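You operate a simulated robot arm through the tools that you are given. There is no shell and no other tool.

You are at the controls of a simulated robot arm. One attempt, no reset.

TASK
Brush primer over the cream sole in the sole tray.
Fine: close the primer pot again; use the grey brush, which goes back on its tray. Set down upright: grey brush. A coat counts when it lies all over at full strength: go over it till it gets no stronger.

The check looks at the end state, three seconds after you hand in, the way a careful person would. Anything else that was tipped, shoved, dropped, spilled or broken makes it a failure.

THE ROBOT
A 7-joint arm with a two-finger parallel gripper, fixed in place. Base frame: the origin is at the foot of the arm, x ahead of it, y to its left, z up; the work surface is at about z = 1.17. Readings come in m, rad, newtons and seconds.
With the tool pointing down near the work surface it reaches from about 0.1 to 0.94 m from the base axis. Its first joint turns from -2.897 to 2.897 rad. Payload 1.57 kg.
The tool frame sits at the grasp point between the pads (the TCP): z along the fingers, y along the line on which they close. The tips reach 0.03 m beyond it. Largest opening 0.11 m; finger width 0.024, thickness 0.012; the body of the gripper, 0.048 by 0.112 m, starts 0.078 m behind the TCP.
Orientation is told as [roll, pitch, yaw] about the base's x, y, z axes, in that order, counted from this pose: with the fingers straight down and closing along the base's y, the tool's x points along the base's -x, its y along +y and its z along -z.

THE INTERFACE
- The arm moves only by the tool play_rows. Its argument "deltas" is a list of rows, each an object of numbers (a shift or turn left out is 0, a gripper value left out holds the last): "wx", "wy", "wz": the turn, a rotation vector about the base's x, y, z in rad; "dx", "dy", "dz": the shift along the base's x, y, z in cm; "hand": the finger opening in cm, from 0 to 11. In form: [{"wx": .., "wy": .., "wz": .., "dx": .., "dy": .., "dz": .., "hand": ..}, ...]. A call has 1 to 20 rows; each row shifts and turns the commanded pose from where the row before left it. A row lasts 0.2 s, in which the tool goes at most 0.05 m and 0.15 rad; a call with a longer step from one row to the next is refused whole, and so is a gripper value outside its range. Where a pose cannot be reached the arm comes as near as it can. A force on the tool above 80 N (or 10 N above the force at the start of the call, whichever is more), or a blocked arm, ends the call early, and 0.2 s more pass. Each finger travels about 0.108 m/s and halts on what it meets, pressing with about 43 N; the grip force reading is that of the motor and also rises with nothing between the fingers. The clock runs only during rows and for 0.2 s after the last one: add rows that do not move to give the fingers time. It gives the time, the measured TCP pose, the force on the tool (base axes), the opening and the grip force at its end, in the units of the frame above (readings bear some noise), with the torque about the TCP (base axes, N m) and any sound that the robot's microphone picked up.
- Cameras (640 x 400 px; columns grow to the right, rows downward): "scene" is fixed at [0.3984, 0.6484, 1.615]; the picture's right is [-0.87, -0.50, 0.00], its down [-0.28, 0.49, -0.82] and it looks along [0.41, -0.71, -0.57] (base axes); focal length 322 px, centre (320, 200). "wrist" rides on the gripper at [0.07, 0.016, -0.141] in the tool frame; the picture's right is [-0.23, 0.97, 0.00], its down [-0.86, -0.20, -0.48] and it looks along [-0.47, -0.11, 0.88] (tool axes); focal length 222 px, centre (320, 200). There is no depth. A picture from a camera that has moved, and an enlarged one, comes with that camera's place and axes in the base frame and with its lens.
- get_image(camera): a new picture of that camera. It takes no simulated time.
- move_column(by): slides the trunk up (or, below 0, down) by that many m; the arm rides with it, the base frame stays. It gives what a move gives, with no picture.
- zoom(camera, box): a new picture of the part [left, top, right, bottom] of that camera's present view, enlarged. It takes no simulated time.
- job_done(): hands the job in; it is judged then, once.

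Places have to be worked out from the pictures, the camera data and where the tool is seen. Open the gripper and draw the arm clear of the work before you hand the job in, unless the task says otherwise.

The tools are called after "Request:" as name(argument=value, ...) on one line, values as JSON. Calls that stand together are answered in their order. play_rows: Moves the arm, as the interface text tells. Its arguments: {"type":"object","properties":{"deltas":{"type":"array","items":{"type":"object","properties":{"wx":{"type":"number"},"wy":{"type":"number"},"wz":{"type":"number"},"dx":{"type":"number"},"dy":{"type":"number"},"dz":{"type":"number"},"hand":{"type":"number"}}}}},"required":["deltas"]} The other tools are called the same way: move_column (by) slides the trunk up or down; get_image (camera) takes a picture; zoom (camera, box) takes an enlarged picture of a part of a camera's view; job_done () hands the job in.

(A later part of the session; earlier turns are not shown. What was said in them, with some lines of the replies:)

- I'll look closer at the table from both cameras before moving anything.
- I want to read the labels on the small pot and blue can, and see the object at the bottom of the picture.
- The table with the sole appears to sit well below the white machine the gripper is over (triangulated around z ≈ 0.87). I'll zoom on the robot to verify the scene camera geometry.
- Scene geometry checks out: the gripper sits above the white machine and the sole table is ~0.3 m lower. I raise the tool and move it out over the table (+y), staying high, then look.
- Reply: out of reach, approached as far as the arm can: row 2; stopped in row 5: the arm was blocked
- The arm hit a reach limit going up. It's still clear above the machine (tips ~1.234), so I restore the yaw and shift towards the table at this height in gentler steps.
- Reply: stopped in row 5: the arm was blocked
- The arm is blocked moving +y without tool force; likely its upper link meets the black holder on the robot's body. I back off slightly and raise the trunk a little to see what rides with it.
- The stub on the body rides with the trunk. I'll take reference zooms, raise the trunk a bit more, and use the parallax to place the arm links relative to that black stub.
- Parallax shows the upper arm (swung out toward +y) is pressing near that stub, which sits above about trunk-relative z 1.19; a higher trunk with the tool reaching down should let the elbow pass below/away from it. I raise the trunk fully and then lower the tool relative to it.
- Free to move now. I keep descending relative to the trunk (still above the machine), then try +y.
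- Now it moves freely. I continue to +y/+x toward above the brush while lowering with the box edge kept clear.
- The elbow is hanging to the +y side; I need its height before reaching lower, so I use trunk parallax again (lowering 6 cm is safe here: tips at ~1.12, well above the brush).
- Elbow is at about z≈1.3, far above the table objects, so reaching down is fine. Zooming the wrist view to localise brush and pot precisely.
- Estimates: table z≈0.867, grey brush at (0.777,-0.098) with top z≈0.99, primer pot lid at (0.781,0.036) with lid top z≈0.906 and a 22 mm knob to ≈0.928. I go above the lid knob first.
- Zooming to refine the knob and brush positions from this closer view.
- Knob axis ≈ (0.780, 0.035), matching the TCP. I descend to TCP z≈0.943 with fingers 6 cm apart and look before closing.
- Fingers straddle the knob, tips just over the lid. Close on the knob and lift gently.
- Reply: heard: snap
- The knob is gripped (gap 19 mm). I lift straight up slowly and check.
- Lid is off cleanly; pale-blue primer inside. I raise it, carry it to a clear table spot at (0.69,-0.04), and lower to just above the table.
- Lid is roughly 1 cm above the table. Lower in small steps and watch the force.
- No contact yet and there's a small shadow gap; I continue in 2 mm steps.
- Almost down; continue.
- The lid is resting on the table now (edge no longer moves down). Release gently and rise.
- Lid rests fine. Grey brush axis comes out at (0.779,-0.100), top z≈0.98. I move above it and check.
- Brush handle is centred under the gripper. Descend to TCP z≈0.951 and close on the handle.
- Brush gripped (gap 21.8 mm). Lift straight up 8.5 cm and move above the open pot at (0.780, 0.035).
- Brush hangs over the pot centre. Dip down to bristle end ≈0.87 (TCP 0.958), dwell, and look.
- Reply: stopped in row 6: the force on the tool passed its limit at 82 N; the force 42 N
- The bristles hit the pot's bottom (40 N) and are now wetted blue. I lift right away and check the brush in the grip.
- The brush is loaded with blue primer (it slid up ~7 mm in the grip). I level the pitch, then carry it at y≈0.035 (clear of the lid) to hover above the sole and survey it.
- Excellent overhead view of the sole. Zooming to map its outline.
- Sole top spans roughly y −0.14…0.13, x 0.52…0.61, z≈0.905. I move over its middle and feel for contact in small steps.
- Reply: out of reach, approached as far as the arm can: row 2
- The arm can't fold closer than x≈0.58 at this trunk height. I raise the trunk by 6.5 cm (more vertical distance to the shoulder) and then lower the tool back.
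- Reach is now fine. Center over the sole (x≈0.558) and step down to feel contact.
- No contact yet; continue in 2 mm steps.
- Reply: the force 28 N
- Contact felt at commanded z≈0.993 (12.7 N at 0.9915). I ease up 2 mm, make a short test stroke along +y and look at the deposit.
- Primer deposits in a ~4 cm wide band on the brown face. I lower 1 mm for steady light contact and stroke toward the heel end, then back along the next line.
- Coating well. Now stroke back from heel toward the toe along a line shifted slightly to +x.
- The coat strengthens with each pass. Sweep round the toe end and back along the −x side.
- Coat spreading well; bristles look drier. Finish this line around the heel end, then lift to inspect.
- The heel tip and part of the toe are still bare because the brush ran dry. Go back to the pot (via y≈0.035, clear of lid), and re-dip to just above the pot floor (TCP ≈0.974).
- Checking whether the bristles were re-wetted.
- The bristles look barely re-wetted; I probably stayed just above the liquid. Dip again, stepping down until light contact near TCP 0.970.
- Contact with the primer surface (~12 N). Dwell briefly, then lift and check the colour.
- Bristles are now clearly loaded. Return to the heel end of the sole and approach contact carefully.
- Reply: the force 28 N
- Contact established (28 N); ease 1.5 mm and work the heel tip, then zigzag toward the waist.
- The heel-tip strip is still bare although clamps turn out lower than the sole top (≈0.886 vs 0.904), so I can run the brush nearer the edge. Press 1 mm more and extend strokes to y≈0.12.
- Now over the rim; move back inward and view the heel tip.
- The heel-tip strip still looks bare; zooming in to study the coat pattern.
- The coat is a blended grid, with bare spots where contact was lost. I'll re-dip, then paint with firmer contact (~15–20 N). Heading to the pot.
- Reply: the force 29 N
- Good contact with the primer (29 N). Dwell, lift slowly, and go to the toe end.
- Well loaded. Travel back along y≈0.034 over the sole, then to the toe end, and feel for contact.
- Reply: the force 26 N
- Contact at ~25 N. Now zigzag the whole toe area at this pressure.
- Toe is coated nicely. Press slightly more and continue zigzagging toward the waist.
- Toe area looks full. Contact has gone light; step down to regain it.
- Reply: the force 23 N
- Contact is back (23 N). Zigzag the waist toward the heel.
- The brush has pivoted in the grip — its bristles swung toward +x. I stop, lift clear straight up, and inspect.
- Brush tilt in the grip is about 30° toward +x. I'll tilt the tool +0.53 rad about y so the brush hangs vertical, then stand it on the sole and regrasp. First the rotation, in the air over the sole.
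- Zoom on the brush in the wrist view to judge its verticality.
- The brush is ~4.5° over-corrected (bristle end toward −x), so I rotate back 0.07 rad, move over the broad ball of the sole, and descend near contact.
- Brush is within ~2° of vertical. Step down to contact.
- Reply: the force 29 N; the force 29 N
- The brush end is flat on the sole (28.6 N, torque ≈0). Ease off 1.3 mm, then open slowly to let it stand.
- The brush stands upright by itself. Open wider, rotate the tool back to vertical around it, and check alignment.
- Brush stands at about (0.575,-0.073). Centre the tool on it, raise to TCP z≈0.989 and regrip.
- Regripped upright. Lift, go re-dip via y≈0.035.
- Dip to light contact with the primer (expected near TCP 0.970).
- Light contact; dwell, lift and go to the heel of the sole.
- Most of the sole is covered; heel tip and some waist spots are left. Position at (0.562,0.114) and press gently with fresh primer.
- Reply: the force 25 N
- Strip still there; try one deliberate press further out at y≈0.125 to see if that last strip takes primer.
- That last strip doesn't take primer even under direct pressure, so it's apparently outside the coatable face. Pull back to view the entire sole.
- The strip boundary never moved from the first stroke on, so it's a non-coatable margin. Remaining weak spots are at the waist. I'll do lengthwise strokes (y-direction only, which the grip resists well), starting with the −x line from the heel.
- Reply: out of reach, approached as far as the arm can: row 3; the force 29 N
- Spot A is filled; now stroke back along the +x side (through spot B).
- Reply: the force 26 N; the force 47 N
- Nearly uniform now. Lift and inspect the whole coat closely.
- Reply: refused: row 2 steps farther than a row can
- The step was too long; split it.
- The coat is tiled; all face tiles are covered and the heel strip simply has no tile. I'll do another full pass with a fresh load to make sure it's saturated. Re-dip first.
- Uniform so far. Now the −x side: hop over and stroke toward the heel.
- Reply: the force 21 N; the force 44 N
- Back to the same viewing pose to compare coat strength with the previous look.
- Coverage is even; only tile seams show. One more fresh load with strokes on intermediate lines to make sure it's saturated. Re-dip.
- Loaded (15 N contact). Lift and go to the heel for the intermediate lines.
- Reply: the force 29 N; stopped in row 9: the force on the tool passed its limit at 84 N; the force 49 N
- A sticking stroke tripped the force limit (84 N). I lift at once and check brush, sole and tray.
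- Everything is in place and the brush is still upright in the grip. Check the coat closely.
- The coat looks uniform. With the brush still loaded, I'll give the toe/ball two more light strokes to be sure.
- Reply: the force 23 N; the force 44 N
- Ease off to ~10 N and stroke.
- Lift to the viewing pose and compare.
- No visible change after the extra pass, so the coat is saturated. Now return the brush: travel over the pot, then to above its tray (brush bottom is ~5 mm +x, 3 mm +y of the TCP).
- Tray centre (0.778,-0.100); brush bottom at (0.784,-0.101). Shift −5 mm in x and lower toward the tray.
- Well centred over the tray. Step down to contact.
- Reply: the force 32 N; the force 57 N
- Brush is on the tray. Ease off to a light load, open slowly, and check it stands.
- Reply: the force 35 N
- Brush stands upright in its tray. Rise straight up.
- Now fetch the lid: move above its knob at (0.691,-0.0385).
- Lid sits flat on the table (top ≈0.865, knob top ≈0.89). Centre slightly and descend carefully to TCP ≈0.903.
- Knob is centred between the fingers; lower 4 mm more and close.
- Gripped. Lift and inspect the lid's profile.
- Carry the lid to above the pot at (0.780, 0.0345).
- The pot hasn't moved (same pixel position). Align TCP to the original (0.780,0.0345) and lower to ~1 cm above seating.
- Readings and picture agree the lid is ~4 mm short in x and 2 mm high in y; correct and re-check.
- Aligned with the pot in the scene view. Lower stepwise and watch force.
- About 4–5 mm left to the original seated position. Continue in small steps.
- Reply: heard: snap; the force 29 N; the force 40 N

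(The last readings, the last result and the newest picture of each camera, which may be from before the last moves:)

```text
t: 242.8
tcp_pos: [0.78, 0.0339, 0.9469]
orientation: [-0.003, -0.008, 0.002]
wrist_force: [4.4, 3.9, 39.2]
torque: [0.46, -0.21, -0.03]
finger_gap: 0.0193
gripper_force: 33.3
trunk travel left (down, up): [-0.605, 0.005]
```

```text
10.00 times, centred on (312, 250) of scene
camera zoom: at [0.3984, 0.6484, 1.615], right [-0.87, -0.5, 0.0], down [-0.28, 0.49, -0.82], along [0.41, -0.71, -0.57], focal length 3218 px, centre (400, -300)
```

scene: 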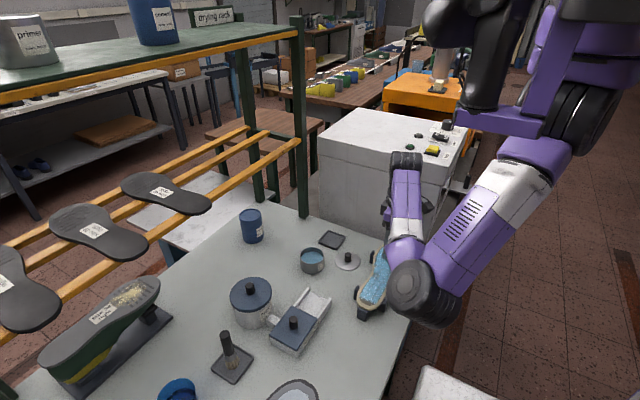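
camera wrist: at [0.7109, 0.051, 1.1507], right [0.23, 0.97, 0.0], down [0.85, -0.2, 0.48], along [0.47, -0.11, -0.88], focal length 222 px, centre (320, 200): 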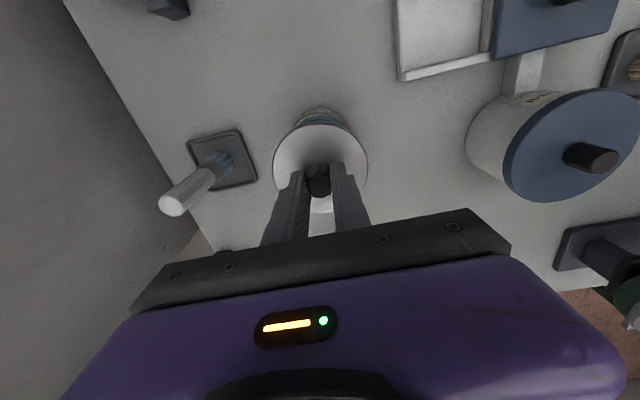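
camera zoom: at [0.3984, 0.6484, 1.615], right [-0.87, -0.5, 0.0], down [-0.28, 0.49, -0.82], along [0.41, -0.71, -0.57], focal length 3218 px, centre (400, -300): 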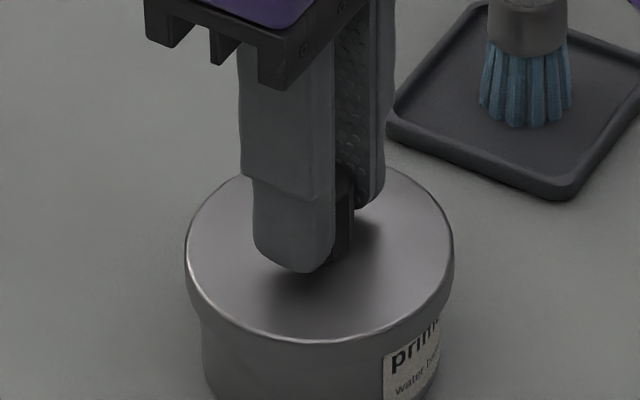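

"Snap" – the lid is seated exactly as at the start. Relieve the push, open, and rise.

Request:
play_rows(deltas=[{"dz": 0.15}, {}])

Request:
play_rows(deltas=[{"hand": 2.4}, {"hand": 3.2}, {"hand": 4.5}, {"hand": 6}, {}, {"dz": 1}, {"dz": 2}, {"dz": 2}, {"dz": 3}, {"dz": 3}, {"dz": 3}, {}])

Request:
get_image(camera="wrist")

Request:
get_image(camera="scene")

Request:
zoom(camera="scene", box=[272, 200, 368, 280])

```text
t: 243.4
tcp_pos: [0.779, 0.0338, 0.9452]
orientation: [-0.004, -0.005, 0.002]
wrist_force: [13.7, 3.7, 22.4]
torque: [0.41, -0.72, -0.05]
finger_gap: 0.0193
gripper_force: 33.2
trunk travel left (down, up): [-0.605, 0.005]
```

```text
t: 246.0
tcp_pos: [0.7808, 0.034, 1.0831]
orientation: [-0.005, -0.001, 0.002]
wrist_force: [-0.2, 0.2, 0.2]
torque: [0.0, -0.01, 0.0]
finger_gap: 0.0599
gripper_force: 0.0
trunk travel left (down, up): [-0.605, 0.005]
```

```text
taken
camera wrist: at [0.7101, 0.0514, 1.2244], right [0.23, 0.97, 0.0], down [0.85, -0.2, 0.48], along [0.47, -0.11, -0.88], focal length 222 px, centre (320, 200)
```

wrist: 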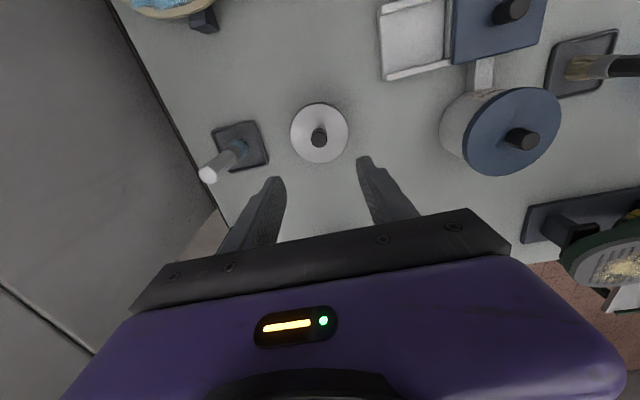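

```text
taken
```

scene: 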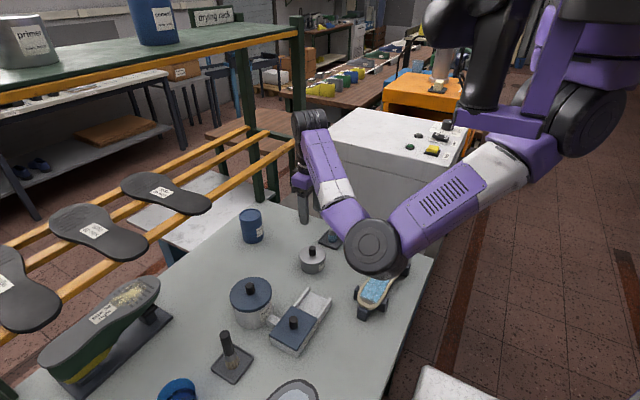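

```text
5.00 times, centred on (320, 240) of scene
camera zoom: at [0.3984, 0.6484, 1.615], right [-0.87, -0.5, 0.0], down [-0.28, 0.49, -0.82], along [0.41, -0.71, -0.57], focal length 1609 px, centre (320, 0)
```

zoom: 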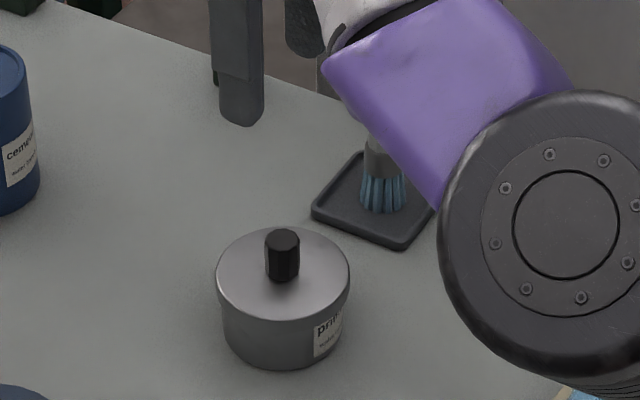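

Pot closed, brush upright. Raise the arm clear and take a final look at the sole and the whole table.

Request:
play_rows(deltas=[{"dz": 3, "hand": 9}, {"dz": 3}, {"dz": 3}, {"dz": 3, "dx": -2, "dy": -1}, {"dx": -3, "dy": -1}, {"dx": -3, "dy": -1}, {"dx": -3, "dy": -1}, {}])

Request:
get_image(camera="wrist")

Request:
get_image(camera="scene")

Request:
zoom(camera="wrist", box=[200, 30, 460, 190])

```text
t: 247.8
tcp_pos: [0.6704, -0.0069, 1.2065]
orientation: [-0.005, -0.002, 0.0]
wrist_force: [0.1, 0.1, -0.5]
torque: [0.0, 0.01, 0.04]
finger_gap: 0.0901
gripper_force: 0.2
trunk travel left (down, up): [-0.605, 0.005]
```

```text
taken
camera wrist: at [0.5999, 0.0109, 1.346], right [0.23, 0.97, 0.0], down [0.85, -0.2, 0.48], along [0.47, -0.11, -0.88], focal length 222 px, centre (320, 200)
```

wrist: 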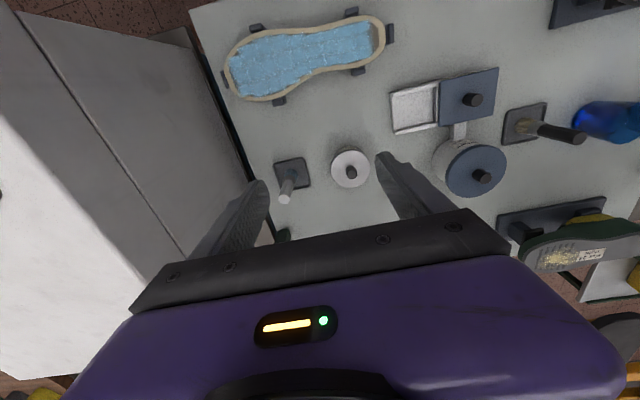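

```text
taken
```

scene: 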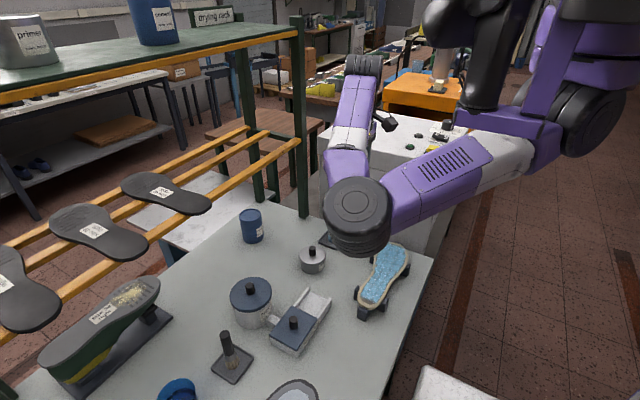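

```text
2.46 times, centred on (330, 110) of wrist
camera zoom: at [0.5999, 0.0109, 1.346], right [0.23, 0.97, 0.0], down [0.85, -0.2, 0.48], along [0.47, -0.11, -0.88], focal length 547 px, centre (295, 422)
```

zoom: 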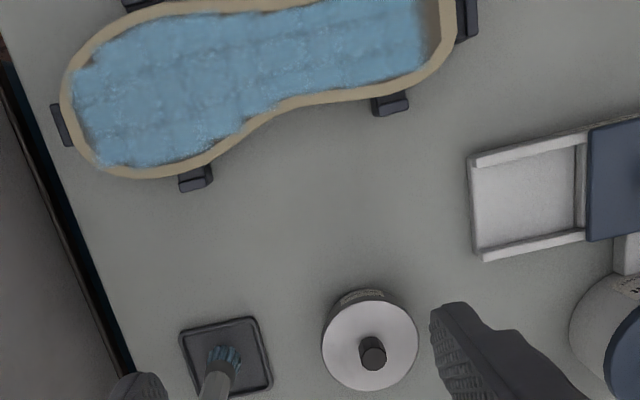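

Compare the sole tray with the initial close-ups to confirm it wasn't shoved.

Request:
zoom(camera="scene", box=[340, 270, 436, 330])

Request:
zoom(camera="scene", box=[340, 230, 436, 290])

Request:
zoom(camera="scene", box=[120, 250, 360, 400])

```text
6.67 times, centred on (388, 300) of scene
camera zoom: at [0.3984, 0.6484, 1.615], right [-0.87, -0.5, 0.0], down [-0.28, 0.49, -0.82], along [0.41, -0.71, -0.57], focal length 2145 px, centre (-133, -467)
```

zoom: 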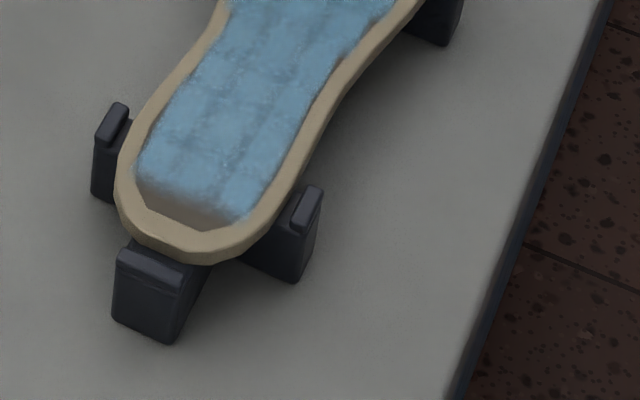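

```text
6.67 times, centred on (388, 260) of scene
camera zoom: at [0.3984, 0.6484, 1.615], right [-0.87, -0.5, 0.0], down [-0.28, 0.49, -0.82], along [0.41, -0.71, -0.57], focal length 2145 px, centre (-133, -200)
```

zoom: 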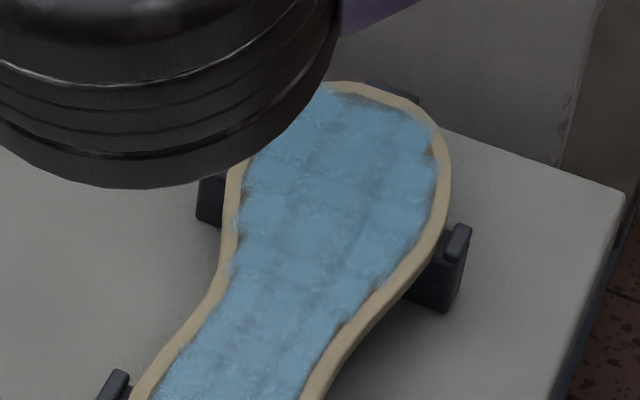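

```text
2.67 times, centred on (240, 325) of scene
camera zoom: at [0.3984, 0.6484, 1.615], right [-0.87, -0.5, 0.0], down [-0.28, 0.49, -0.82], along [0.41, -0.71, -0.57], focal length 858 px, centre (533, -133)
```

zoom: 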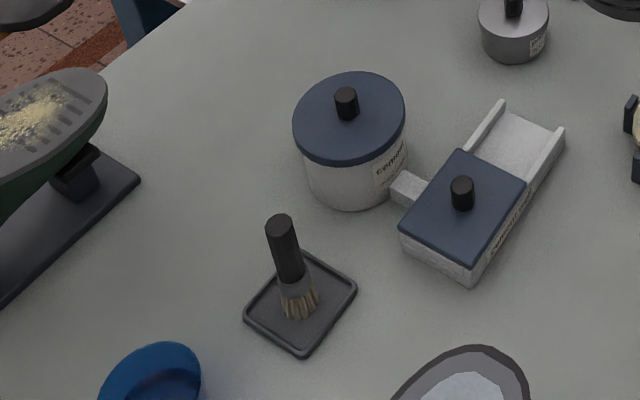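

All other items are exactly as at the start. Raise the arm a bit more to be well clear, with the gripper open.

Request:
play_rows(deltas=[{"dz": 2, "hand": 10}, {"dz": 2}, {"dz": 2}, {"dz": 2}, {}])

Request:
get_image(camera="scene")

Request:
zoom(camera="wrist", box=[220, 20, 460, 220])

```text
t: 249.0
tcp_pos: [0.6693, -0.0077, 1.2877]
orientation: [-0.004, -0.003, 0.0]
wrist_force: [0.2, 0.0, -0.1]
torque: [-0.01, 0.01, 0.0]
finger_gap: 0.0997
gripper_force: 0.1
trunk travel left (down, up): [-0.605, 0.005]
```

```text
taken
```

scene: 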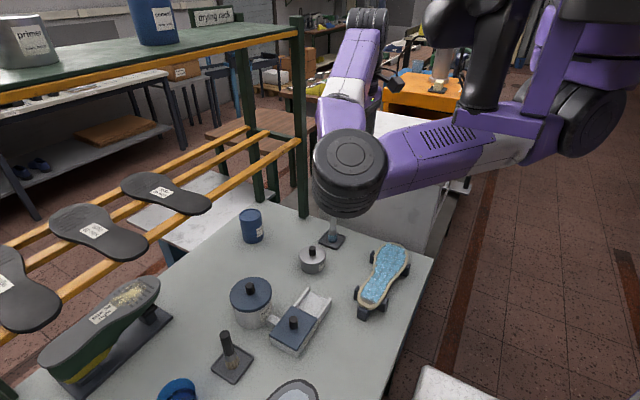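

```text
2.00 times, centred on (340, 120) of wrist
camera zoom: at [0.5981, 0.0104, 1.4282], right [0.23, 0.97, 0.0], down [0.85, -0.2, 0.48], along [0.47, -0.11, -0.88], focal length 444 px, centre (280, 360)
```

zoom: 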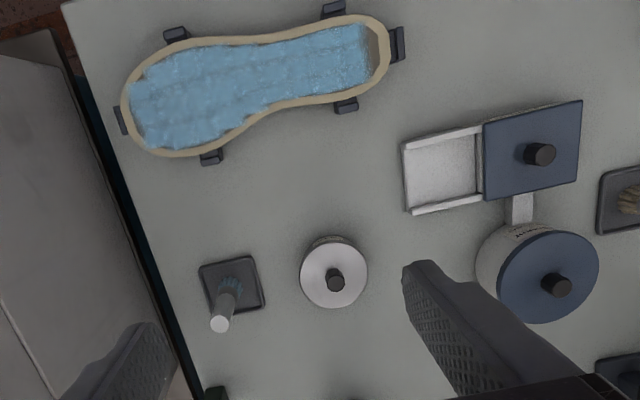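

The sole is coated evenly, the pot is closed, the grey brush stands upright on its tray, and the gripper is open with the arm well clear. Nothing else on the table has moved, so I'm handing in. One narrow strip at the heel tip stayed bare: it took no primer even when I pressed a freshly dipped brush straight onto it.

Request:
job_done()

```text
The job is handed in.
```

I coated the cream sole with primer and handed the job in. One strip, about 1 cm wide at the heel tip, is still bare.

- **Coat:** The blue primer covers the rest of the sole's face evenly. A further pass with a freshly dipped brush made no visible difference, so I judged it to be at full strength. The bare strip took no primer even with a wet brush pressed directly on it. I took it to be outside the area that can be coated, but I can't be sure the check sees it that way.
- **Primer pot:** The lid is back on. I heard it snap shut, and it sits where it did at the start.
- **Grey brush:** It stands upright on its tray. It swivelled in the gripper partway through, so I stood it on the sole for a moment to take a fresh grip. The marks it left there are under the coat.
- **Everything else:** In the last pictures the other items I compared, including the sole tray, are where they started, and I saw no drips or spills. One stroke stuck and tripped the force limit, but nothing moved. The gripper is open and the arm is clear of the table.
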